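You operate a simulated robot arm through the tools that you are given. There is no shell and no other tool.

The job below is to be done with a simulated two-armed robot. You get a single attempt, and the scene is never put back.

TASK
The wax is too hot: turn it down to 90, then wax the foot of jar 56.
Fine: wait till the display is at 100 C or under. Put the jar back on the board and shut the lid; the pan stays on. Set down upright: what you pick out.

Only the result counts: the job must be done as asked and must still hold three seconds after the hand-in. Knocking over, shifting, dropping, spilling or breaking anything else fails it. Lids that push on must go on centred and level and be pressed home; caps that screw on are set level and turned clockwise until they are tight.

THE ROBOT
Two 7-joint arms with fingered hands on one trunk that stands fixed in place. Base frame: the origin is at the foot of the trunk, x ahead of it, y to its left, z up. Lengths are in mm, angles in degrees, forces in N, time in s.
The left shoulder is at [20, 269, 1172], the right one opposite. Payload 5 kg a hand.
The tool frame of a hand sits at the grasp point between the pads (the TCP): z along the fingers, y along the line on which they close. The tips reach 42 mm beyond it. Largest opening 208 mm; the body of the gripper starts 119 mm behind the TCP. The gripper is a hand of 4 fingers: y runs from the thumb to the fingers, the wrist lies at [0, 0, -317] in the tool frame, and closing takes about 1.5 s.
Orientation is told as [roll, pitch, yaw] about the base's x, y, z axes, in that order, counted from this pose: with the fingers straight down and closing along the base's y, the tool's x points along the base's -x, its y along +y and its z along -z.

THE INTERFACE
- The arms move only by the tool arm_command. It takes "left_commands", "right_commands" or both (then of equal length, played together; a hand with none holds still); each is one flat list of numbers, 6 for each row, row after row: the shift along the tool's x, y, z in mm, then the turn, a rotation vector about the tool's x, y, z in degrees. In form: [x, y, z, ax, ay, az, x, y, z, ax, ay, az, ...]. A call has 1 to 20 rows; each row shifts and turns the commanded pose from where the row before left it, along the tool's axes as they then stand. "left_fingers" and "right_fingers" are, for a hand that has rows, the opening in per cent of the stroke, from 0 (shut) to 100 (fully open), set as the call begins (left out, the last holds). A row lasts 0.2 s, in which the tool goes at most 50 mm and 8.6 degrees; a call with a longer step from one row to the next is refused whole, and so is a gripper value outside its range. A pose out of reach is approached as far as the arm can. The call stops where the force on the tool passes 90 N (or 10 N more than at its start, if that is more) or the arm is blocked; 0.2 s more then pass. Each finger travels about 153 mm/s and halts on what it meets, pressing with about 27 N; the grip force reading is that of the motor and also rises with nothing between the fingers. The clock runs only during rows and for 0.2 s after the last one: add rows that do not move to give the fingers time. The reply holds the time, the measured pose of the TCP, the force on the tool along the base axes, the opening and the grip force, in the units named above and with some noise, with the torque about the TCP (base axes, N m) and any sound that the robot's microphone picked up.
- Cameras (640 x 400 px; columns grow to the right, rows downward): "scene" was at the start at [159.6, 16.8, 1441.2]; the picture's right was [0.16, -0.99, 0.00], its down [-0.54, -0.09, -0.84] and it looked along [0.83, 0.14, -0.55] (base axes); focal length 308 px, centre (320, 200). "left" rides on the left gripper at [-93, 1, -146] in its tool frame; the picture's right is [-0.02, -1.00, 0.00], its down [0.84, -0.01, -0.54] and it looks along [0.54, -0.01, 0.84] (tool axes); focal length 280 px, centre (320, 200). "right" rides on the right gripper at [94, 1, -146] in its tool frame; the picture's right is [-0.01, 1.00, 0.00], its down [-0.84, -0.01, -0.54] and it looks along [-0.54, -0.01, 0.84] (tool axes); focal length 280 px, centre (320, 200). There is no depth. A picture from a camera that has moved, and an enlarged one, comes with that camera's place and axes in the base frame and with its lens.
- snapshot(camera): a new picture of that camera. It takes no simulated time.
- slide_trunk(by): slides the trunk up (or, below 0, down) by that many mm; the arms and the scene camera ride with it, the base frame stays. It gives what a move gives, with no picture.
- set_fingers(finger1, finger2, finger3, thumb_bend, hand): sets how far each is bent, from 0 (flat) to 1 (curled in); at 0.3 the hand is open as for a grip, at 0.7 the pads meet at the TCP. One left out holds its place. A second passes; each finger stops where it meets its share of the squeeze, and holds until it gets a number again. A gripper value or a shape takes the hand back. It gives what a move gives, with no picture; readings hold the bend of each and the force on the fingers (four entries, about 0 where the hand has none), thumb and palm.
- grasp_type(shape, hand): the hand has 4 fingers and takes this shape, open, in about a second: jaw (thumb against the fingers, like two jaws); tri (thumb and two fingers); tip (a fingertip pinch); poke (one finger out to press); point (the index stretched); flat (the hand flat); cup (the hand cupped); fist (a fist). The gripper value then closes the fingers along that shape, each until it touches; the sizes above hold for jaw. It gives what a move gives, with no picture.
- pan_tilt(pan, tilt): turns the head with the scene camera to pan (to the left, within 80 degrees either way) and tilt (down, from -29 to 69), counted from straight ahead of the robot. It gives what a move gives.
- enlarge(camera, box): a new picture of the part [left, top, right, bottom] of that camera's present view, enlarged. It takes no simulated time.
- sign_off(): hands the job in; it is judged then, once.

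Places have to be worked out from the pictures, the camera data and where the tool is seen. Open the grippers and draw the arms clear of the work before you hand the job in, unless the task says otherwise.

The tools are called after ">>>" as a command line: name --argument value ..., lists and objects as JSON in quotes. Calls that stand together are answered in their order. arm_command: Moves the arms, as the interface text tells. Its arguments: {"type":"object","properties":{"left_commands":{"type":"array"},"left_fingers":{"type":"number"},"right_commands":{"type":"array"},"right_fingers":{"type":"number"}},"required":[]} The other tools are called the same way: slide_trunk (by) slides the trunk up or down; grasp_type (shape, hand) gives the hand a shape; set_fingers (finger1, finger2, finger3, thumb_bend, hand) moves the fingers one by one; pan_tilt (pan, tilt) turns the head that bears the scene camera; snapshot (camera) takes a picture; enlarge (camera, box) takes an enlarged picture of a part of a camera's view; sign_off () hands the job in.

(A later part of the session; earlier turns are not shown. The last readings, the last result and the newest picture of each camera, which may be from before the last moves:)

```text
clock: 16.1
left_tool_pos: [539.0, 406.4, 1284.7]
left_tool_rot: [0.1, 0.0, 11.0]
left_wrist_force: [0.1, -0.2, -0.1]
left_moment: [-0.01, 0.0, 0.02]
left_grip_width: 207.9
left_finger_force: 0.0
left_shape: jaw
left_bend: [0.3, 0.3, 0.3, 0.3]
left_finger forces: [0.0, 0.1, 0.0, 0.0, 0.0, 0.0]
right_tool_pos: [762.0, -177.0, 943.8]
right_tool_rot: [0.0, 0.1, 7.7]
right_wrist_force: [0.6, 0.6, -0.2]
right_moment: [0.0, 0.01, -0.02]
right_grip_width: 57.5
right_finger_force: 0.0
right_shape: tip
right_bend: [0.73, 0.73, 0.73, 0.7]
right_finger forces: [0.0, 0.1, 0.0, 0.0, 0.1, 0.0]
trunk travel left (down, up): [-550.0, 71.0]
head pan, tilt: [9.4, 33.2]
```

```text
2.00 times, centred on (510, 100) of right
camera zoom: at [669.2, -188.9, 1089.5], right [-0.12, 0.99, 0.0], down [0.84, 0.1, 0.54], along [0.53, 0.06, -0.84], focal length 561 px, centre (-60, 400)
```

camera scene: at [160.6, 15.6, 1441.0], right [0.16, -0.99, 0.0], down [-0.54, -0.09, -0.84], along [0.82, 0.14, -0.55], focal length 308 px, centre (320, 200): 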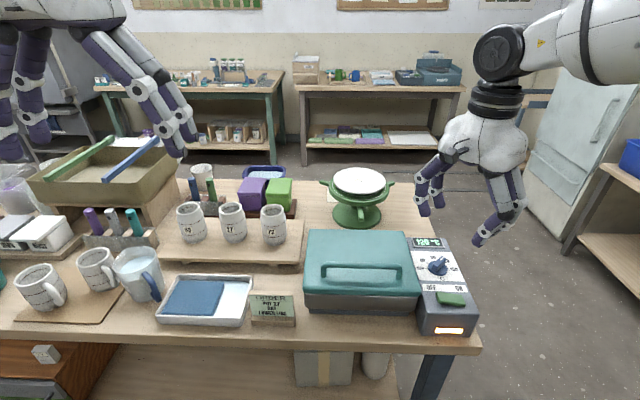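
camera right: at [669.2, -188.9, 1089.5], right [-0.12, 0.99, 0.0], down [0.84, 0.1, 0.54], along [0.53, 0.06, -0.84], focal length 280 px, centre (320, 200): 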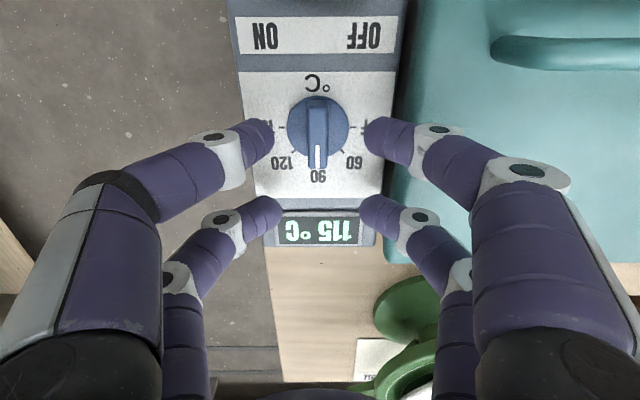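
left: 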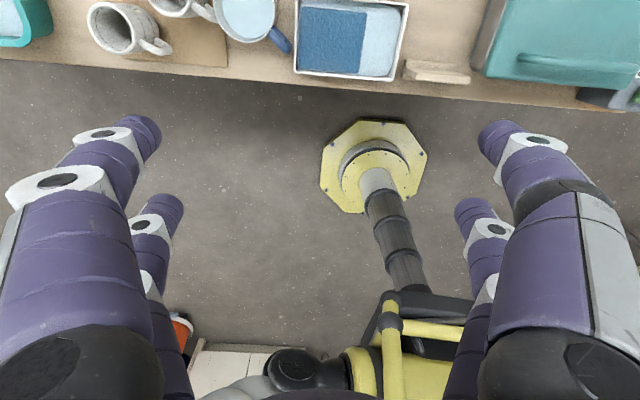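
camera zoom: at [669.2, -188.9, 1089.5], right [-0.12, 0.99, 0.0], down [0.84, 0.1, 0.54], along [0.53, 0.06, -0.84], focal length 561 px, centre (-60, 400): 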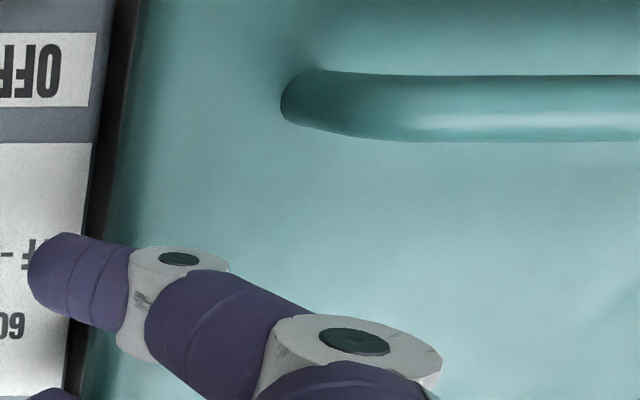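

The pointer is squarely on 90. I lift the right hand off to the side and bring the left hand (its camera looks back toward the robot) over the area behind the pan to see whether the lid is hinged at the rear.

>>> arm_command --left_commands '[-17.4, -36.8, 13.5, 0, 0, 0, -17.4, -36.8, 13.5, 0, 0, 0, -17.4, -36.8, 13.5, 0, 0, 0, -17.4, -36.8, 13.5, 0, 0, 0, -17.4, -36.8, 13.5, 0, 0, 0, -17.4, -36.8, 13.5, 0, 0, 0, -17.4, -36.8, 13.5, 0, 0, 0, -17.4, -36.8, 13.5, 0, 0, 0, -17.4, -36.8, 13.5, 0, 0, 0, -17.4, -36.8, 13.5, 0, 0, 0]' --right_commands '[0, 0, -40, 0, 0, 0, 0, 0, -40, 0, 0, 0, 0, 0, -40, 0, 0, 0, 0, 0, -36, 0, 0, 0, 18, -18.5, 0, 0, 0, 0, 18, -18.5, 0, 0, 0, 0, 18, -18.5, 0, 0, 0, 0, 18, -18.5, 0, 0, 0, 0, 0, 0, 0, 0, 0, 0, 0, 0, 0, 0, 0, 0]' --left_fingers 50

>>> snapshot --camera "left"

>>> snapshot --camera "scene"

>>> snapshot --camera "right"

```text
clock: 18.3
left_tool_pos: [670.9, 232.8, 1207.1]
left_tool_rot: [0.0, 0.2, 11.0]
left_wrist_force: [1.8, 0.6, -1.5]
left_moment: [0.04, 0.28, -0.04]
left_grip_width: 104.0
left_finger_force: 0.0
left_shape: jaw
left_bend: [0.73, 0.73, 0.73, 0.7]
left_finger forces: [0.0, 0.0, 0.0, 0.0, 0.0, 0.1]
left hand out of reach, approached as far as the arm can: row 6, 7, 8, 9, 10
right_tool_pos: [702.0, -263.5, 1099.7]
right_tool_rot: [0.0, 0.0, 7.5]
right_wrist_force: [2.6, 0.5, -1.0]
right_moment: [0.07, 0.23, 0.01]
right_grip_width: 58.1
right_finger_force: 0.0
right_shape: tip
right_bend: [0.73, 0.73, 0.73, 0.7]
right_finger forces: [0.1, 0.0, 0.1, 0.1, 0.0, 0.0]
trunk travel left (down, up): [-550.0, 71.0]
head pan, tilt: [9.4, 33.2]
```

```text
taken
camera left: at [762.4, 251.6, 1352.9], right [0.21, -0.98, 0.0], down [-0.82, -0.17, 0.54], along [-0.53, -0.11, -0.84], focal length 280 px, centre (320, 200)
```

left: 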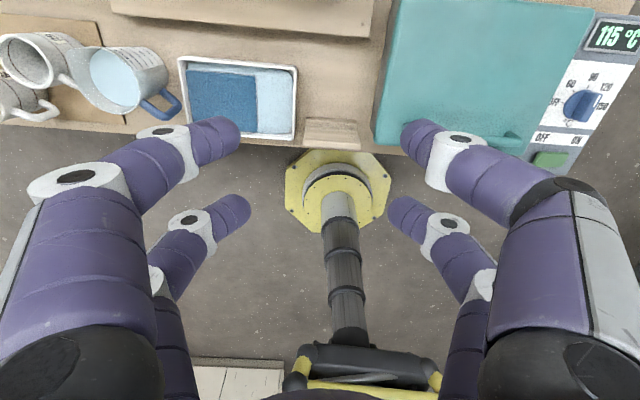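

```text
taken
camera scene: at [161.8, 16.4, 1441.0], right [0.16, -0.99, 0.0], down [-0.54, -0.09, -0.84], along [0.82, 0.14, -0.55], focal length 308 px, centre (320, 200)
```

scene: 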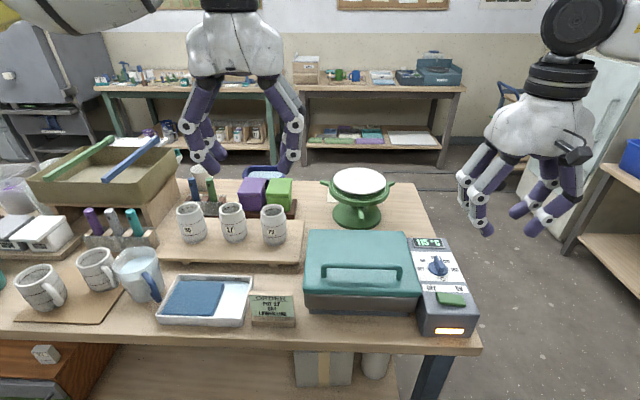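

```text
taken
camera right: at [608.8, -273.8, 1244.2], right [-0.12, 0.99, 0.0], down [0.84, 0.1, 0.54], along [0.53, 0.06, -0.84], focal length 280 px, centre (320, 200)
```

right: 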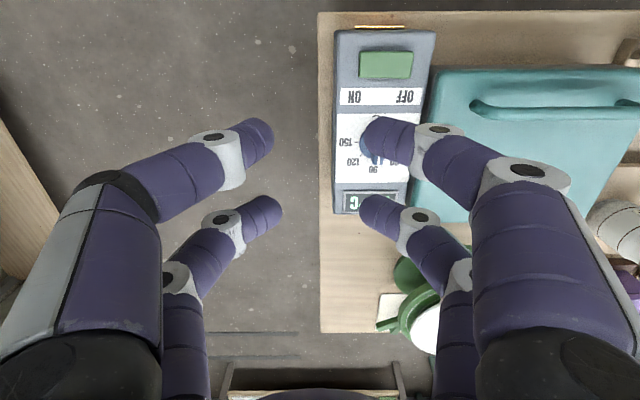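

The left arm hit its reach limit at that height. I lower it ~100 mm (still well above everything) to see where it settles.

>>> arm_command --left_commands '[0, 0, 33, 0, 0, 0, 0, 0, 33, 0, 0, 0, 0, 0, 34, 0, 0, 0, 0, 0, 0, 0, 0, 0, 0, 0, 0, 0, 0, 0]'

>>> snapshot --camera "left"

```text
clock: 19.5
left_tool_pos: [671.2, 232.3, 1108.0]
left_tool_rot: [0.1, 0.0, 11.0]
left_wrist_force: [0.6, 0.2, 0.3]
left_moment: [-0.01, 0.04, 0.02]
left_grip_width: 104.2
left_finger_force: 0.0
left_shape: jaw
left_bend: [0.73, 0.73, 0.73, 0.7]
left_finger forces: [0.1, 0.0, 0.0, 0.0, 0.1, 0.0]
right_tool_pos: [700.7, -260.6, 1099.8]
right_tool_rot: [0.0, 0.0, 7.7]
right_wrist_force: [0.5, 0.2, -0.4]
right_moment: [0.02, 0.05, 0.03]
right_grip_width: 58.3
right_finger_force: 0.1
right_shape: tip
right_bend: [0.73, 0.73, 0.73, 0.7]
right_finger forces: [0.0, 0.0, 0.1, 0.0, 0.1, 0.0]
trunk travel left (down, up): [-550.0, 71.0]
head pan, tilt: [9.4, 33.2]
```

```text
taken
camera left: at [761.5, 251.7, 1254.1], right [0.21, -0.98, 0.0], down [-0.82, -0.17, 0.54], along [-0.53, -0.11, -0.84], focal length 280 px, centre (320, 200)
```

left: 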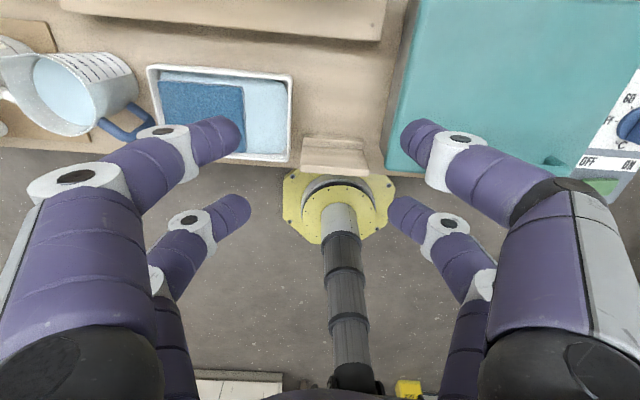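

The command clamps to the reached pose. I move the left hand on toward (800, 80) at this lower height to look at the lid's rear edge.

>>> arm_command --left_commands '[-19.5, -34.8, 0, 0, 0, 0, -19.5, -34.8, 0, 0, 0, 0, -19.5, -34.8, 0, 0, 0, 0, -19.5, -34.8, 0, 0, 0, 0, -19.5, -34.8, 0, 0, 0, 0, 0, 0, 0, 0, 0, 0]'

>>> snapshot --camera "left"

>>> snapshot --camera "scene"

```text
clock: 20.9
left_tool_pos: [683.7, 215.1, 1107.2]
left_tool_rot: [-0.1, -0.1, 11.2]
left_wrist_force: [-0.5, -0.3, 1.4]
left_moment: [0.01, -0.05, -0.04]
left_grip_width: 104.0
left_finger_force: 0.1
left_shape: jaw
left_bend: [0.73, 0.73, 0.73, 0.7]
left_finger forces: [0.1, 0.0, 0.0, 0.0, 0.0, 0.0]
left hand out of reach, approached as far as the arm can: row 1, 2, 3, 4, 5
right_tool_pos: [700.1, -263.1, 1099.4]
right_tool_rot: [0.0, 0.0, 7.7]
right_wrist_force: [-0.3, -0.3, 0.6]
right_moment: [0.0, -0.05, 0.02]
right_grip_width: 58.0
right_finger_force: 0.2
right_shape: tip
right_bend: [0.73, 0.73, 0.73, 0.7]
right_finger forces: [0.0, 0.1, 0.1, 0.1, 0.0, 0.1]
trunk travel left (down, up): [-550.0, 71.0]
head pan, tilt: [9.4, 33.2]
```

```text
taken
camera left: at [777.0, 234.3, 1254.8], right [0.21, -0.98, 0.0], down [-0.82, -0.17, 0.54], along [-0.53, -0.11, -0.84], focal length 280 px, centre (320, 200)
```

left: 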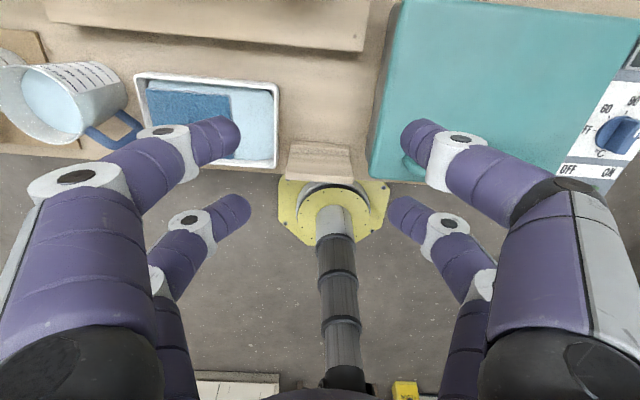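

```text
taken
camera scene: at [159.0, 16.9, 1441.3], right [0.16, -0.99, 0.0], down [-0.54, -0.09, -0.84], along [0.83, 0.14, -0.55], focal length 308 px, centre (320, 200)
```

scene: 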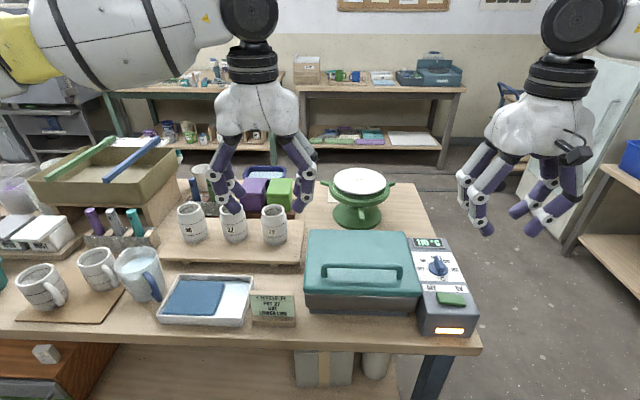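

The left arm is limited with this hand yaw. I rotate it clockwise ~30° (natural for reaching across) and then try moving further toward the pan.

>>> arm_command --left_commands '[0, 0, 0, 0, 0, 7.5, 0, 0, 0, 0, 0, 7.5, 0, 0, 0, 0, 0, 7.5, 0, 0, 0, 0, 0, 7.5, 0, 0, 0, 0, 0, 0]'

>>> arm_command --left_commands '[-30, -25, 0, 0, 0, 0, -30, -25, 0, 0, 0, 0, -30, -25, 0, 0, 0, 0, 0, 0, 0, 0, 0, 0]'

>>> snapshot --camera "left"

```text
clock: 22.1
left_tool_pos: [686.6, 214.5, 1106.9]
left_tool_rot: [0.0, 0.0, -19.0]
left_wrist_force: [0.2, -0.9, -0.4]
left_moment: [0.0, -0.02, -0.02]
left_grip_width: 103.8
left_finger_force: 0.0
left_shape: jaw
left_bend: [0.73, 0.73, 0.73, 0.7]
left_finger forces: [0.0, 0.0, 0.1, 0.1, 0.1, 0.0]
right_tool_pos: [700.6, -260.6, 1099.6]
right_tool_rot: [0.0, -0.1, 7.7]
right_wrist_force: [0.8, -0.3, 0.2]
right_moment: [-0.01, 0.02, -0.03]
right_grip_width: 57.8
right_finger_force: 0.0
right_shape: tip
right_bend: [0.73, 0.73, 0.73, 0.7]
right_finger forces: [0.0, 0.1, 0.0, 0.1, 0.0, 0.0]
trunk travel left (down, up): [-550.0, 71.0]
head pan, tilt: [9.4, 33.2]
```

```text
clock: 23.1
left_tool_pos: [685.4, 214.4, 1107.3]
left_tool_rot: [0.0, 0.1, -18.9]
left_wrist_force: [0.2, 0.2, 1.7]
left_moment: [0.0, -0.01, 0.01]
left_grip_width: 103.9
left_finger_force: 0.0
left_shape: jaw
left_bend: [0.73, 0.73, 0.73, 0.7]
left_finger forces: [0.1, 0.0, 0.0, 0.1, 0.0, 0.0]
left hand out of reach, approached as far as the arm can: row 1, 2, 3
right_tool_pos: [700.6, -259.0, 1100.5]
right_tool_rot: [0.0, 0.0, 7.7]
right_wrist_force: [0.2, 0.2, 0.1]
right_moment: [0.01, 0.02, 0.02]
right_grip_width: 58.1
right_finger_force: 0.1
right_shape: tip
right_bend: [0.73, 0.73, 0.73, 0.7]
right_finger forces: [0.0, 0.0, 0.1, 0.1, 0.1, 0.1]
trunk travel left (down, up): [-550.0, 71.0]
head pan, tilt: [9.4, 33.2]
```

```text
taken
camera left: at [774.6, 185.5, 1253.4], right [-0.31, -0.95, 0.0], down [-0.8, 0.26, 0.54], along [-0.51, 0.17, -0.84], focal length 280 px, centre (320, 200)
```

left: 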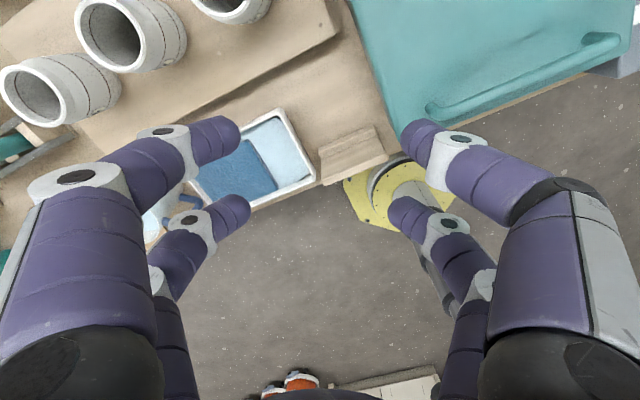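

Yaw did not matter. I test pure -y motion to learn which direction is limiting.

>>> arm_command --left_commands '[-6.5, -18.9, 0, 0, 0, 0, -6.5, -18.9, 0, 0, 0, 0, -6.5, -18.9, 0, 0, 0, 0, 0, 0, 0, 0, 0, 0]'

>>> arm_command --left_commands '[-18.9, 6.5, 0, 0, 0, 0, -18.9, 6.5, 0, 0, 0, 0, 0, 0, 0, 0, 0, 0]'

>>> arm_command --left_commands '[0, 0, 40, 0, 0, 0, 0, 0, 40, 0, 0, 0, 0, 0, 0, 0, 0, 0]'

```text
clock: 24.1
left_tool_pos: [686.2, 215.1, 1107.4]
left_tool_rot: [0.1, 0.0, -19.0]
left_wrist_force: [-0.3, 0.0, 0.9]
left_moment: [0.03, 0.01, -0.01]
left_grip_width: 104.2
left_finger_force: 0.0
left_shape: jaw
left_bend: [0.73, 0.73, 0.73, 0.7]
left_finger forces: [0.1, 0.0, 0.0, 0.1, 0.1, 0.0]
left hand out of reach, approached as far as the arm can: row 1, 2, 3
right_tool_pos: [700.4, -260.9, 1100.5]
right_tool_rot: [0.1, 0.0, 7.7]
right_wrist_force: [-0.2, 0.8, -0.1]
right_moment: [0.04, -0.01, -0.02]
right_grip_width: 57.9
right_finger_force: 0.1
right_shape: tip
right_bend: [0.73, 0.73, 0.73, 0.7]
right_finger forces: [0.0, 0.0, 0.0, 0.0, 0.0, 0.1]
trunk travel left (down, up): [-550.0, 71.0]
head pan, tilt: [9.4, 33.2]
```

```text
clock: 24.9
left_tool_pos: [700.2, 224.4, 1110.4]
left_tool_rot: [0.1, 0.0, -18.9]
left_wrist_force: [-0.1, 1.0, 0.2]
left_moment: [0.0, 0.0, 0.0]
left_grip_width: 103.8
left_finger_force: 0.1
left_shape: jaw
left_bend: [0.73, 0.73, 0.73, 0.7]
left_finger forces: [0.1, 0.1, 0.0, 0.0, 0.0, 0.0]
left hand out of reach, approached as far as the arm can: row 1, 2
right_tool_pos: [700.1, -260.6, 1100.3]
right_tool_rot: [0.0, 0.0, 7.7]
right_wrist_force: [-0.5, -0.4, 0.1]
right_moment: [0.01, 0.02, 0.0]
right_grip_width: 57.8
right_finger_force: 0.2
right_shape: tip
right_bend: [0.73, 0.73, 0.73, 0.7]
right_finger forces: [0.0, 0.1, 0.0, 0.0, 0.1, 0.0]
trunk travel left (down, up): [-550.0, 71.0]
head pan, tilt: [9.4, 33.2]
```

```text
clock: 25.7
left_tool_pos: [696.4, 222.7, 1029.0]
left_tool_rot: [0.0, -0.1, -19.0]
left_wrist_force: [0.6, 0.0, 1.0]
left_moment: [0.03, -0.05, 0.03]
left_grip_width: 104.0
left_finger_force: 0.1
left_shape: jaw
left_bend: [0.73, 0.73, 0.73, 0.7]
left_finger forces: [0.0, 0.0, 0.1, 0.0, 0.0, 0.1]
right_tool_pos: [700.1, -261.9, 1099.7]
right_tool_rot: [0.1, 0.0, 7.7]
right_wrist_force: [-0.4, 0.7, 0.1]
right_moment: [0.03, -0.06, 0.01]
right_grip_width: 57.8
right_finger_force: 0.0
right_shape: tip
right_bend: [0.73, 0.73, 0.73, 0.7]
right_finger forces: [0.0, 0.0, 0.1, 0.1, 0.0, 0.0]
trunk travel left (down, up): [-550.0, 71.0]
head pan, tilt: [9.4, 33.2]
```

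I test inward motion again at this lower height (z≈1029).

>>> arm_command --left_commands '[-6.5, -18.9, 0, 0, 0, 0, -6.5, -18.9, 0, 0, 0, 0, -6.5, -18.9, 0, 0, 0, 0, -6.5, -18.9, 0, 0, 0, 0, 0, 0, 0, 0, 0, 0]'

>>> snapshot --camera "scene"

```text
clock: 26.9
left_tool_pos: [665.3, 193.6, 1029.0]
left_tool_rot: [-0.4, -0.3, -19.0]
left_wrist_force: [-1.7, 1.2, -0.3]
left_moment: [0.03, -0.06, -0.01]
left_grip_width: 103.8
left_finger_force: 0.1
left_shape: jaw
left_bend: [0.73, 0.73, 0.73, 0.7]
left_finger forces: [0.0, 0.0, 0.0, 0.0, 0.1, 0.0]
left hand out of reach, approached as far as the arm can: row 1, 2, 3, 4
right_tool_pos: [700.2, -261.4, 1099.4]
right_tool_rot: [0.0, 0.0, 7.7]
right_wrist_force: [-0.7, 0.8, 0.2]
right_moment: [0.0, -0.03, -0.03]
right_grip_width: 57.9
right_finger_force: 0.0
right_shape: tip
right_bend: [0.73, 0.73, 0.73, 0.7]
right_finger forces: [0.0, 0.0, 0.1, 0.0, 0.1, 0.0]
trunk travel left (down, up): [-550.0, 71.0]
head pan, tilt: [9.4, 33.2]
```

```text
taken
camera scene: at [159.4, 16.8, 1441.3], right [0.16, -0.99, 0.0], down [-0.54, -0.09, -0.84], along [0.83, 0.14, -0.55], focal length 308 px, centre (320, 200)
```

scene: 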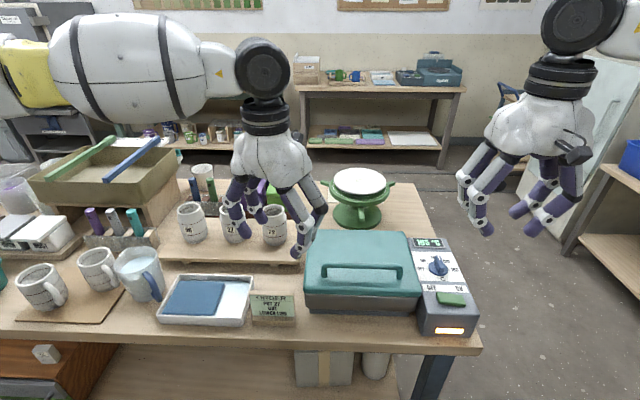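

Display looks near 105 already. Reach across seems better when the wrist is lower relative to the shoulder, so I raise the trunk by 70 mm and then lower the left hand back and test inward reach.

>>> slide_trunk --by 70

>>> arm_command --left_commands '[0, 0, 35, 0, 0, 0, 0, 0, 35, 0, 0, 0, -6.5, -18.9, 0, 0, 0, 0, -6.5, -18.9, 0, 0, 0, 0, -6.5, -18.9, 0, 0, 0, 0, -6.5, -18.9, 0, 0, 0, 0, 0, 0, 0, 0, 0, 0]'

>>> snapshot --camera "scene"

```text
clock: 28.0
left_tool_pos: [666.5, 194.9, 1096.7]
left_tool_rot: [0.0, 0.0, -18.8]
left_wrist_force: [0.4, 0.0, -0.8]
left_moment: [0.02, 0.1, 0.0]
left_grip_width: 104.0
left_finger_force: 0.1
left_shape: jaw
left_bend: [0.73, 0.73, 0.73, 0.7]
left_finger forces: [0.0, 0.0, 0.0, 0.0, 0.0, 0.0]
right_tool_pos: [701.3, -261.4, 1169.6]
right_tool_rot: [0.0, 0.1, 7.7]
right_wrist_force: [0.0, -0.6, -0.1]
right_moment: [0.01, 0.07, 0.02]
right_grip_width: 57.9
right_finger_force: 0.1
right_shape: tip
right_bend: [0.73, 0.73, 0.73, 0.7]
right_finger forces: [0.1, 0.0, 0.0, 0.1, 0.0, 0.0]
trunk travel left (down, up): [-620.0, 1.0]
head pan, tilt: [9.4, 33.2]
```

```text
clock: 29.6
left_tool_pos: [632.0, 179.0, 1039.1]
left_tool_rot: [-0.2, -0.2, -19.0]
left_wrist_force: [-0.3, -0.2, 0.6]
left_moment: [-0.02, 0.03, 0.01]
left_grip_width: 103.9
left_finger_force: 0.0
left_shape: jaw
left_bend: [0.73, 0.73, 0.73, 0.7]
left_finger forces: [0.0, 0.0, 0.0, 0.1, 0.0, 0.0]
left hand out of reach, approached as far as the arm can: row 2, 3, 4, 5, 6
right_tool_pos: [701.7, -260.5, 1171.1]
right_tool_rot: [0.0, -0.1, 7.7]
right_wrist_force: [0.1, 0.0, 0.3]
right_moment: [0.02, 0.01, -0.01]
right_grip_width: 58.3
right_finger_force: 0.0
right_shape: tip
right_bend: [0.73, 0.73, 0.73, 0.7]
right_finger forces: [0.0, 0.0, 0.1, 0.0, 0.0, 0.0]
trunk travel left (down, up): [-620.0, 1.0]
head pan, tilt: [9.4, 33.2]
```

```text
taken
camera scene: at [158.6, 16.8, 1511.4], right [0.16, -0.99, 0.0], down [-0.54, -0.09, -0.84], along [0.83, 0.14, -0.55], focal length 308 px, centre (320, 200)
```

scene: 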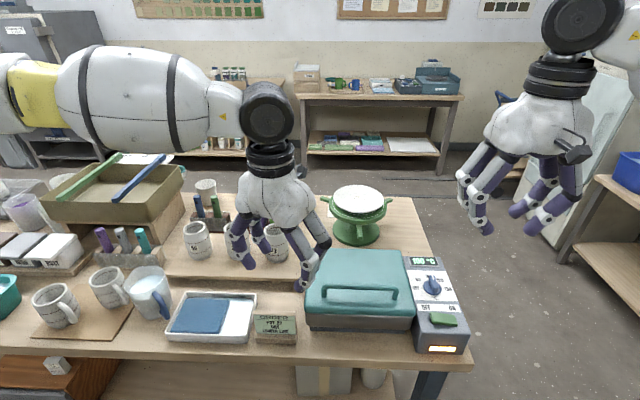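

I turn the head to look at how the left arm's elbow is posed, since that decides its inward reach.

>>> pan_tilt --pan 55 --tilt 20

>>> snapshot --camera "scene"

>>> pan_tilt --pan -50 --tilt 20

>>> snapshot --camera "scene"

```text
clock: 30.7
left_tool_pos: [631.3, 179.2, 1039.0]
left_tool_rot: [-0.3, -0.3, -19.0]
left_wrist_force: [0.6, -1.1, -0.1]
left_moment: [-0.02, 0.0, -0.01]
left_grip_width: 104.1
left_finger_force: 0.0
left_shape: jaw
left_bend: [0.73, 0.73, 0.73, 0.7]
left_finger forces: [0.0, 0.1, 0.0, 0.0, 0.0, 0.1]
right_tool_pos: [701.2, -261.0, 1170.3]
right_tool_rot: [0.1, 0.1, 7.7]
right_wrist_force: [0.4, -0.5, 0.3]
right_moment: [0.01, 0.02, -0.03]
right_grip_width: 58.1
right_finger_force: 0.0
right_shape: tip
right_bend: [0.73, 0.73, 0.73, 0.7]
right_finger forces: [0.1, 0.1, 0.0, 0.0, 0.1, 0.1]
trunk travel left (down, up): [-620.0, 1.0]
head pan, tilt: [55.0, 20.0]
```

```text
taken
camera scene: at [124.2, 78.5, 1532.5], right [0.82, -0.57, 0.0], down [-0.2, -0.28, -0.94], along [0.54, 0.77, -0.34], focal length 308 px, centre (320, 200)
```

scene: 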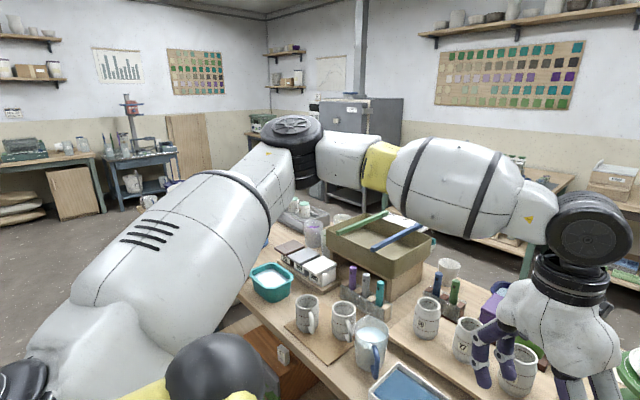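

```text
clock: 32.5
left_tool_pos: [631.4, 179.7, 1038.4]
left_tool_rot: [-0.2, -0.3, -19.0]
left_wrist_force: [-0.4, -0.1, 1.2]
left_moment: [0.0, -0.01, 0.01]
left_grip_width: 103.9
left_finger_force: 0.0
left_shape: jaw
left_bend: [0.73, 0.73, 0.73, 0.7]
left_finger forces: [0.0, 0.0, 0.0, 0.1, 0.0, 0.1]
right_tool_pos: [700.1, -260.6, 1171.1]
right_tool_rot: [0.0, 0.1, 7.7]
right_wrist_force: [-1.1, 0.1, -0.9]
right_moment: [-0.04, 0.02, -0.01]
right_grip_width: 58.2
right_finger_force: 0.0
right_shape: tip
right_bend: [0.73, 0.73, 0.73, 0.7]
right_finger forces: [0.0, 0.1, 0.1, 0.0, 0.1, 0.1]
trunk travel left (down, up): [-620.0, 1.0]
head pan, tilt: [-50.0, 20.0]
```

```text
taken
camera scene: at [130.7, -69.0, 1532.5], right [-0.77, -0.64, 0.0], down [-0.22, 0.26, -0.94], along [0.6, -0.72, -0.34], focal length 308 px, centre (320, 200)
```

scene: 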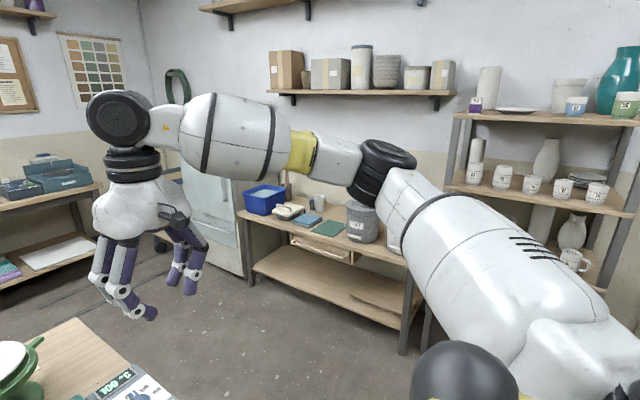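

The display now reads 100 °C. The left elbow is high and out; I try getting inward by first pulling the left hand back toward the body, then across.

>>> arm_command --left_commands '[37.8, -13, 0, 0, 0, 0, 37.8, -13, 0, 0, 0, 0, 37.8, -13, 0, 0, 0, 0, 37.8, -13, 0, 0, 0, 0, -9.8, -28.4, 0, 0, 0, 0, -9.8, -28.4, 0, 0, 0, 0, -9.8, -28.4, 0, 0, 0, 0, -9.8, -28.4, 0, 0, 0, 0, 0, 0, 0, 0, 0, 0]'

>>> pan_tilt --pan 9.4 --tilt 33.2

>>> snapshot --camera "scene"

```text
clock: 34.5
left_tool_pos: [473.5, 137.5, 1038.9]
left_tool_rot: [0.0, -0.1, -19.0]
left_wrist_force: [0.3, -0.8, 0.0]
left_moment: [0.04, 0.03, -0.01]
left_grip_width: 104.1
left_finger_force: 0.0
left_shape: jaw
left_bend: [0.73, 0.73, 0.73, 0.7]
left_finger forces: [0.0, 0.1, 0.0, 0.0, 0.1, 0.0]
left hand out of reach, approached as far as the arm can: row 6, 7, 8
right_tool_pos: [699.9, -261.0, 1169.9]
right_tool_rot: [0.0, -0.1, 7.7]
right_wrist_force: [-0.7, -0.3, 0.2]
right_moment: [0.08, -0.02, -0.01]
right_grip_width: 58.0
right_finger_force: 0.0
right_shape: tip
right_bend: [0.73, 0.73, 0.73, 0.7]
right_finger forces: [0.1, 0.0, 0.0, 0.0, 0.0, 0.0]
trunk travel left (down, up): [-620.0, 1.0]
head pan, tilt: [-50.0, 20.0]
```

```text
clock: 35.8
left_tool_pos: [473.1, 138.7, 1039.2]
left_tool_rot: [-0.1, -0.1, -19.0]
left_wrist_force: [0.2, -0.6, 0.8]
left_moment: [-0.01, -0.01, 0.0]
left_grip_width: 103.8
left_finger_force: 0.1
left_shape: jaw
left_bend: [0.73, 0.73, 0.73, 0.7]
left_finger forces: [0.1, 0.0, 0.1, 0.1, 0.0, 0.0]
right_tool_pos: [700.8, -259.7, 1169.8]
right_tool_rot: [0.0, -0.1, 7.7]
right_wrist_force: [-0.6, 0.0, -0.1]
right_moment: [-0.01, -0.03, -0.01]
right_grip_width: 57.9
right_finger_force: 0.1
right_shape: tip
right_bend: [0.73, 0.73, 0.73, 0.7]
right_finger forces: [0.0, 0.1, 0.0, 0.0, 0.0, 0.0]
trunk travel left (down, up): [-620.0, 1.0]
head pan, tilt: [9.4, 33.2]
```

```text
taken
camera scene: at [158.6, 16.7, 1511.4], right [0.16, -0.99, 0.0], down [-0.54, -0.09, -0.84], along [0.83, 0.14, -0.55], focal length 308 px, centre (320, 200)
```

scene: 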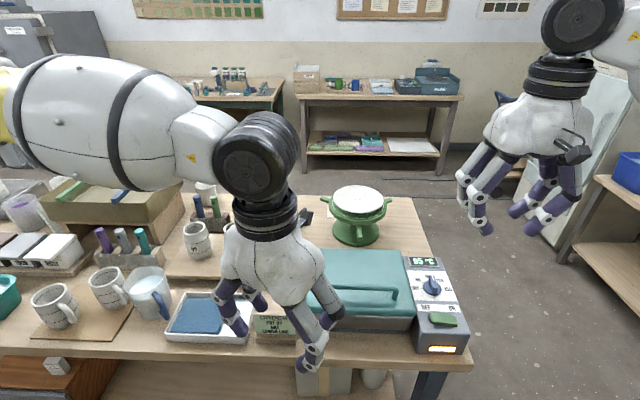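

Display is about 95. I explore the inward limit at a lower height (TCP z≈965), staying in front of the table items.

>>> arm_command --left_commands '[0, 0, 37, 0, 0, 0, 0, 0, 37, 0, 0, 0, -9.8, -28.4, 0, 0, 0, 0, -9.8, -28.4, 0, 0, 0, 0, -9.8, -28.4, 0, 0, 0, 0, 0, 0, 0, 0, 0, 0]'

>>> enlarge --camera "scene" --box '[390, 245, 490, 360]'

```text
clock: 37.2
left_tool_pos: [468.1, 148.8, 978.9]
left_tool_rot: [-0.3, -0.2, -19.0]
left_wrist_force: [-0.4, 0.1, -0.2]
left_moment: [0.01, -0.01, -0.01]
left_grip_width: 104.2
left_finger_force: 0.0
left_shape: jaw
left_bend: [0.73, 0.73, 0.73, 0.7]
left_finger forces: [0.0, 0.1, 0.0, 0.0, 0.0, 0.0]
left hand out of reach, approached as far as the arm can: row 1, 2, 3, 4, 5
right_tool_pos: [700.5, -261.0, 1170.6]
right_tool_rot: [0.0, 0.1, 7.7]
right_wrist_force: [0.5, -0.7, 0.2]
right_moment: [0.01, 0.0, 0.0]
right_grip_width: 57.9
right_finger_force: 0.1
right_shape: tip
right_bend: [0.73, 0.73, 0.73, 0.7]
right_finger forces: [0.0, 0.0, 0.0, 0.0, 0.0, 0.0]
trunk travel left (down, up): [-620.0, 1.0]
head pan, tilt: [9.4, 33.2]
```

```text
3.48 times, centred on (440, 302) of scene
camera zoom: at [158.5, 16.9, 1511.4], right [0.16, -0.99, 0.0], down [-0.54, -0.09, -0.84], along [0.83, 0.14, -0.55], focal length 1072 px, centre (-97, -156)
```

zoom: 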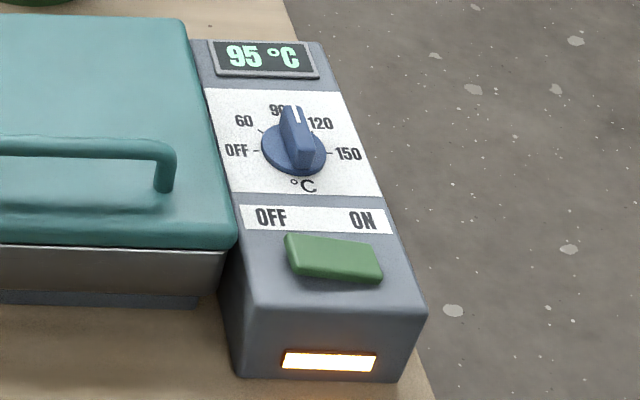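

The pan is at 95 °C, below the limit. The left arm cannot bring an upright tool over the pan, so I test leaning the hand (wrist shifted to the left) to extend its inward reach.

>>> arm_command --left_commands '[0, 0, -30, 0, 0, 0, 0, 0, -30, 0, 0, 0, 0, 0, 0, 7.56, -2.6, 0, 0, 0, 0, 7.56, -2.6, 0, 0, 0, 0, 7.56, -2.6, 0, -8.9, -25.9, 12.2, 0, 0, 0, -8.9, -25.9, 12.2, 0, 0, 0, -8.9, -25.9, 12.2, 0, 0, 0, -8.9, -25.9, 12.2, 0, 0, 0, 0, 0, 0, 0, 0, 0]'

>>> snapshot --camera "scene"

```text
clock: 39.4
left_tool_pos: [466.4, 26.1, 1041.0]
left_tool_rot: [-22.8, -7.6, -17.4]
left_wrist_force: [0.3, -0.1, -0.4]
left_moment: [0.03, -0.01, 0.03]
left_grip_width: 104.1
left_finger_force: 0.1
left_shape: jaw
left_bend: [0.73, 0.73, 0.73, 0.7]
left_finger forces: [0.1, 0.0, 0.1, 0.0, 0.0, 0.1]
right_tool_pos: [700.9, -261.6, 1171.5]
right_tool_rot: [0.0, 0.1, 7.7]
right_wrist_force: [0.0, 0.2, 0.0]
right_moment: [0.08, -0.06, -0.03]
right_grip_width: 58.0
right_finger_force: 0.0
right_shape: tip
right_bend: [0.73, 0.73, 0.73, 0.7]
right_finger forces: [0.0, 0.0, 0.0, 0.2, 0.0, 0.0]
trunk travel left (down, up): [-620.0, 1.0]
head pan, tilt: [9.4, 33.2]
```

```text
taken
camera scene: at [158.2, 16.4, 1511.6], right [0.16, -0.99, 0.0], down [-0.54, -0.09, -0.84], along [0.83, 0.14, -0.55], focal length 308 px, centre (320, 200)
```

scene: 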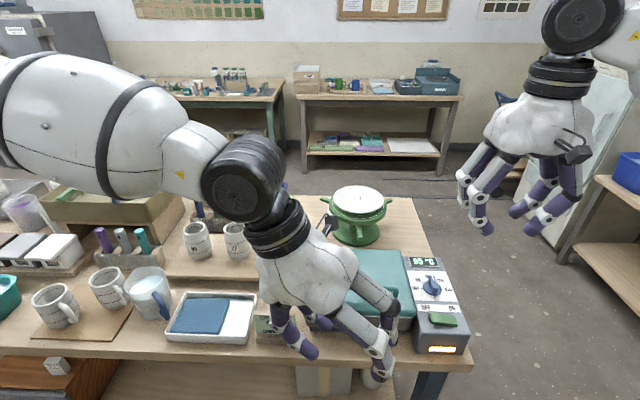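

Leaning works: the wrist limit stays but the TCP gets to y≈26 with 24° of lean. So I'll grip with the closing line front-to-back and the hand leaning. I turn both hands to yaw about -90 (closing along x) while clearing the left hand back to the left.

>>> arm_command --left_commands '[8.9, 25.9, -12.2, 0, 0, 0, 8.9, 25.9, -12.2, 0, 0, 0, 8.9, 25.9, -12.2, 0, 0, 0, 0, 0, 0, 0, 0, 7.9, 0, 0, 0, 0, 0, 7.9, 0, 0, 0, 0, 0, 7.9, 0, 0, 0, 0, 0, 7.9, 0, 0, 0, 0, 0, 7.9, 0, 0, 0, 0, 0, 7.9, 0, 0, 0, 0, 0, 7.9, 0, 0, 0, 0, 0, 7.9, 0, 0, 0, 0, 0, 7.9, 0, 0, 0, 0, 0, 0]' --right_commands '[0, 0, 0, 0, 0, 8.2, 0, 0, 0, 0, 0, 8.2, 0, 0, 0, 0, 0, 8.2, 0, 0, 0, 0, 0, 8.2, 0, 0, 0, 0, 0, 8.2, 0, 0, 0, 0, 0, 8.2, 0, 0, 0, 0, 0, 8.2, 0, 0, 0, 0, 0, 8.2, 0, 0, 0, 0, 0, 8.2, 0, 0, 0, 0, 0, 8.2, 0, 0, 0, 0, 0, 8.2, 0, 0, 0, 0, 0, 0, 0, 0, 0, 0, 0, 0]'

>>> snapshot --camera "scene"

```text
clock: 42.2
left_tool_pos: [467.4, 117.3, 1038.0]
left_tool_rot: [0.1, -24.1, -90.0]
left_wrist_force: [0.7, -0.8, 0.0]
left_moment: [-0.02, 0.04, -0.03]
left_grip_width: 104.0
left_finger_force: 0.1
left_shape: jaw
left_bend: [0.73, 0.73, 0.73, 0.7]
left_finger forces: [0.1, 0.1, 0.0, 0.0, 0.1, 0.0]
right_tool_pos: [711.0, -263.6, 1175.5]
right_tool_rot: [-0.3, 0.6, -48.8]
right_wrist_force: [1.0, -0.7, -1.5]
right_moment: [-0.03, 0.06, 0.0]
right_grip_width: 58.3
right_finger_force: 0.0
right_shape: tip
right_bend: [0.73, 0.73, 0.73, 0.7]
right_finger forces: [0.0, 0.0, 0.0, 0.1, 0.1, 0.0]
right hand out of reach, approached as far as the arm can: row 7, 8, 9, 10, 11
trunk travel left (down, up): [-620.0, 1.0]
head pan, tilt: [9.4, 33.2]
```

```text
taken
camera scene: at [159.8, 17.0, 1511.2], right [0.16, -0.99, 0.0], down [-0.54, -0.09, -0.84], along [0.82, 0.14, -0.55], focal length 308 px, centre (320, 200)
```

scene: 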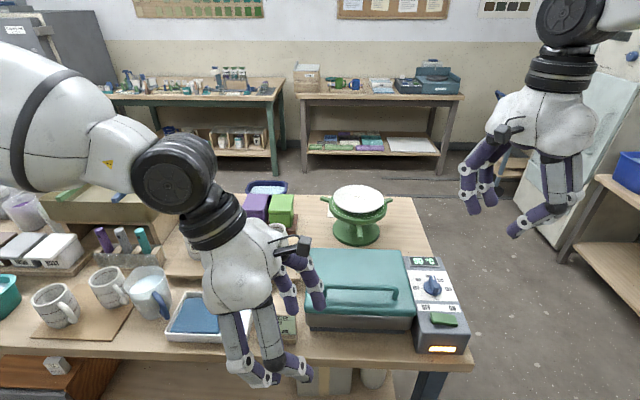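

Left turned fine; the right wrist stops at yaw -49, so I turn the right hand the other way to about +97.5 (its mirror direction).

>>> arm_command --right_commands '[0, 0, 0, 0, 0, -8.13, 0, 0, 0, 0, 0, -8.13, 0, 0, 0, 0, 0, -8.13, 0, 0, 0, 0, 0, -8.13, 0, 0, 0, 0, 0, -8.13, 0, 0, 0, 0, 0, -8.13, 0, 0, 0, 0, 0, -8.13, 0, 0, 0, 0, 0, -8.13, 0, 0, 0, 0, 0, -8.13, 0, 0, 0, 0, 0, -8.13, 0, 0, 0, 0, 0, -8.13, 0, 0, 0, 0, 0, -8.13, 0, 0, 0, 0, 0, -8.13, 0, 0, 0, 0, 0, -8.13, 0, 0, 0, 0, 0, -8.13, 0, 0, 0, 0, 0, -8.13, 0, 0, 0, 0, 0, -8.13, 0, 0, 0, 0, 0, -8.13]'

>>> snapshot --camera "right"

>>> snapshot --camera "left"

```text
clock: 46.0
left_tool_pos: [467.1, 115.9, 1037.4]
left_tool_rot: [0.1, -24.0, -90.0]
left_wrist_force: [0.4, 0.3, 0.5]
left_moment: [0.0, 0.04, -0.02]
left_grip_width: 104.0
left_finger_force: 0.2
left_shape: jaw
left_bend: [0.73, 0.73, 0.73, 0.7]
left_finger forces: [0.1, 0.0, 0.0, 0.0, 0.1, 0.1]
right_tool_pos: [710.1, -264.8, 1176.7]
right_tool_rot: [0.5, -0.4, 97.7]
right_wrist_force: [0.5, 0.1, 0.1]
right_moment: [-0.01, 0.02, -0.03]
right_grip_width: 58.3
right_finger_force: 0.1
right_shape: tip
right_bend: [0.73, 0.73, 0.73, 0.7]
right_finger forces: [0.0, 0.1, 0.0, 0.1, 0.1, 0.1]
trunk travel left (down, up): [-620.0, 1.0]
head pan, tilt: [9.4, 33.2]
```

```text
taken
camera right: at [723.0, -358.6, 1321.6], right [-0.99, -0.12, 0.01], down [-0.09, 0.83, 0.54], along [-0.07, 0.54, -0.84], focal length 280 px, centre (320, 200)
```

right: 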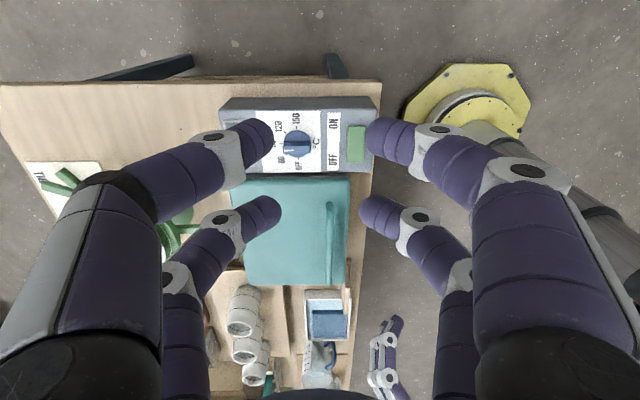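

```text
taken
camera left: at [467.8, 90.0, 1210.6], right [-1.0, -0.01, 0.0], down [-0.01, 0.99, 0.15], along [-0.01, 0.15, -0.99], focal length 280 px, centre (320, 200)
```

left: 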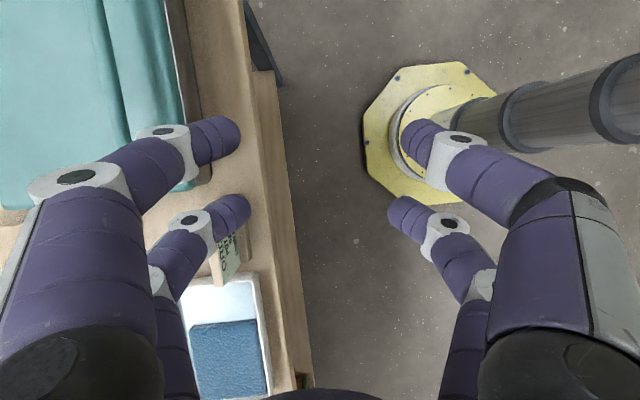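

Good views. I lean the right hand (wrist to the right, ~28°) and bring its lower finger pair over the right part of the lid handle, hovering about 60 mm above it.

>>> arm_command --right_commands '[0, 0, 0, 0, -7, 0, 0, 0, 0, 0, -7, 0, 0, 0, 0, 0, -7, 0, 0, 0, 0, 0, -7, 0, -20.1, 3.0, 35.5, 0, 0, 0, -20.1, 3.0, 35.5, 0, 0, 0, -20.1, 3.0, 35.5, 0, 0, 0, -20.1, 3.0, 35.5, 0, 0, 0, -20.1, 3.0, 35.5, 0, 0, 0, -20.1, 3.0, 35.5, 0, 0, 0, 0, 0, 0, 0, 0, 0]'

>>> snapshot --camera "right"

>>> snapshot --camera "scene"

```text
clock: 48.4
left_tool_pos: [467.3, 116.9, 1038.2]
left_tool_rot: [0.1, -24.0, -90.1]
left_wrist_force: [0.7, 0.3, 0.5]
left_moment: [0.0, 0.01, -0.01]
left_grip_width: 103.7
left_finger_force: 0.1
left_shape: jaw
left_bend: [0.73, 0.73, 0.73, 0.7]
left_finger forces: [0.0, 0.0, 0.1, 0.0, 0.0, 0.0]
right_tool_pos: [665.5, -60.7, 1046.1]
right_tool_rot: [0.5, -28.5, 97.2]
right_wrist_force: [-0.4, 0.6, 0.3]
right_moment: [0.01, 0.0, 0.0]
right_grip_width: 58.5
right_finger_force: 0.0
right_shape: tip
right_bend: [0.73, 0.73, 0.73, 0.7]
right_finger forces: [0.0, 0.1, 0.0, 0.1, 0.0, 0.1]
trunk travel left (down, up): [-620.0, 1.0]
head pan, tilt: [9.4, 33.2]
```

```text
taken
camera right: at [684.3, -212.2, 1130.5], right [-0.99, -0.12, 0.01], down [-0.04, 0.48, 0.87], along [-0.11, 0.87, -0.48], focal length 280 px, centre (320, 200)
```

right: 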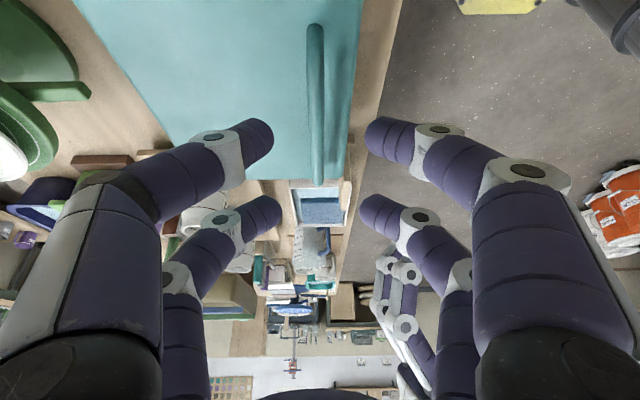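

```text
taken
camera scene: at [158.4, 16.6, 1511.5], right [0.16, -0.99, 0.0], down [-0.54, -0.09, -0.84], along [0.83, 0.14, -0.55], focal length 308 px, centre (320, 200)
```

scene: 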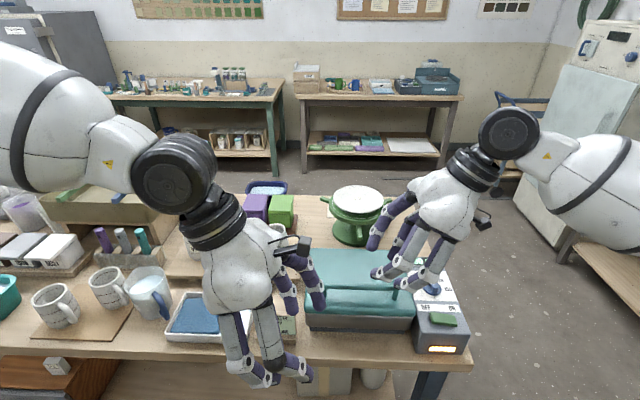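

The handle bar lies between the finger pairs, aligned. I lower about 63 mm so the lower pair straddles the bar with the tips ~27 mm above the lid.

>>> arm_command --right_commands '[10.1, 0, 18.6, 0, 0, 0, 10.1, 0, 18.6, 0, 0, 0, 10.1, 0, 18.6, 0, 0, 0, 0, 0, 0, 0, 0, 0, 0, 0, 0, 0, 0, 0]'

>>> snapshot --camera "right"

>>> enlarge --camera "scene" --box '[300, 200, 460, 340]'

```text
clock: 49.6
left_tool_pos: [466.8, 115.8, 1038.9]
left_tool_rot: [0.1, -24.0, -90.2]
left_wrist_force: [0.7, 0.1, 0.2]
left_moment: [-0.01, 0.03, -0.01]
left_grip_width: 104.1
left_finger_force: 0.1
left_shape: jaw
left_bend: [0.73, 0.73, 0.73, 0.7]
left_finger forces: [0.0, 0.0, 0.1, 0.1, 0.0, 0.0]
right_tool_pos: [665.7, -59.8, 985.1]
right_tool_rot: [0.5, -28.4, 97.2]
right_wrist_force: [0.3, -0.5, -0.3]
right_moment: [0.01, 0.03, 0.01]
right_grip_width: 58.3
right_finger_force: 0.2
right_shape: tip
right_bend: [0.73, 0.73, 0.73, 0.7]
right_finger forces: [0.0, 0.0, 0.0, 0.0, 0.0, 0.0]
trunk travel left (down, up): [-620.0, 1.0]
head pan, tilt: [9.4, 33.2]
```

```text
taken
camera right: at [684.2, -210.9, 1068.7], right [-0.99, -0.12, 0.01], down [-0.04, 0.48, 0.87], along [-0.11, 0.87, -0.48], focal length 280 px, centre (320, 200)
```

right: 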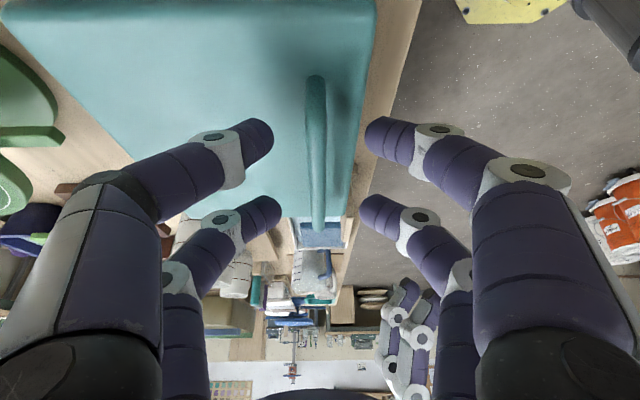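

```text
2.86 times, centred on (380, 270) of scene
camera zoom: at [158.8, 16.7, 1511.4], right [0.16, -0.99, 0.0], down [-0.54, -0.09, -0.84], along [0.83, 0.14, -0.55], focal length 880 px, centre (149, 0)
```

zoom: 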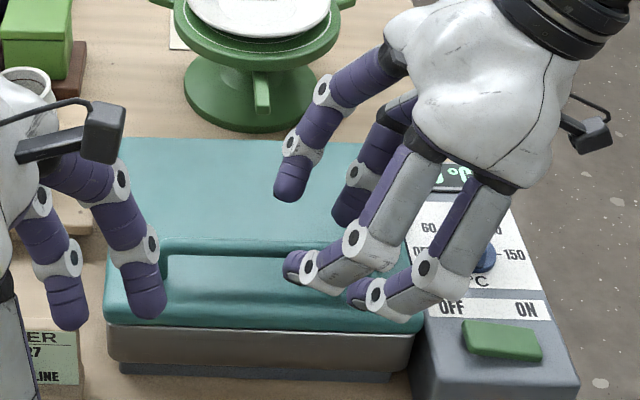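

The bar runs between the fingers. I close the right hand on it.

>>> arm_command --right_commands '[0, 0, 0, 0, 0, 0, 0, 0, 0, 0, 0, 0, 0, 0, 0, 0, 0, 0, 0, 0, 0, 0, 0, 0, 0, 0, 0, 0, 0, 0]' --right_fingers 0

>>> snapshot --camera "right"

>>> enlarge --camera "scene" --box '[300, 200, 460, 340]'

```text
clock: 50.8
left_tool_pos: [467.9, 116.5, 1039.0]
left_tool_rot: [0.0, -24.1, -90.0]
left_wrist_force: [0.1, -0.7, 0.5]
left_moment: [0.0, -0.02, 0.03]
left_grip_width: 104.2
left_finger_force: 0.0
left_shape: jaw
left_bend: [0.73, 0.73, 0.73, 0.7]
left_finger forces: [0.0, 0.1, 0.0, 0.0, 0.1, 0.0]
right_tool_pos: [665.0, -58.7, 984.9]
right_tool_rot: [0.5, -28.4, 97.3]
right_wrist_force: [-0.4, 1.2, -1.3]
right_moment: [0.07, -0.01, 0.02]
right_grip_width: 2.8
right_finger_force: 27.2
right_shape: tip
right_bend: [0.69, 0.7, 0.7, 0.7]
right_finger forces: [22.4, 0.0, 0.1, 0.0, 23.3, 0.1]
trunk travel left (down, up): [-620.0, 1.0]
head pan, tilt: [9.4, 33.2]
```

```text
taken
camera right: at [684.2, -210.5, 1068.9], right [-0.99, -0.12, 0.01], down [-0.04, 0.48, 0.87], along [-0.11, 0.87, -0.48], focal length 280 px, centre (320, 200)
```

right: 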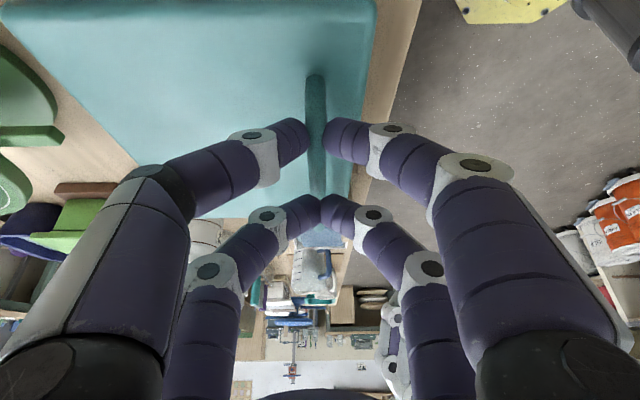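

```text
2.86 times, centred on (380, 270) of scene
camera zoom: at [158.6, 17.0, 1511.4], right [0.16, -0.99, 0.0], down [-0.54, -0.09, -0.84], along [0.83, 0.14, -0.55], focal length 880 px, centre (149, 0)
```

zoom: 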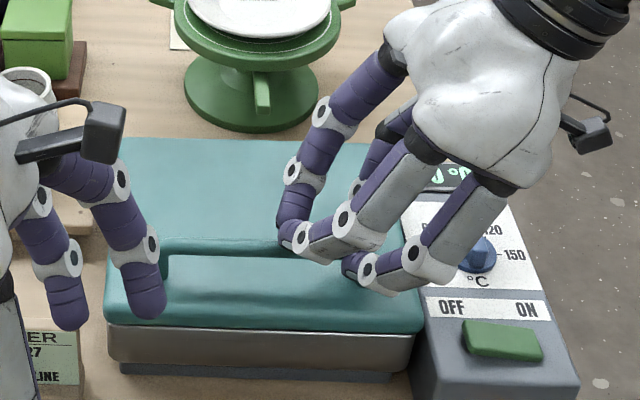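

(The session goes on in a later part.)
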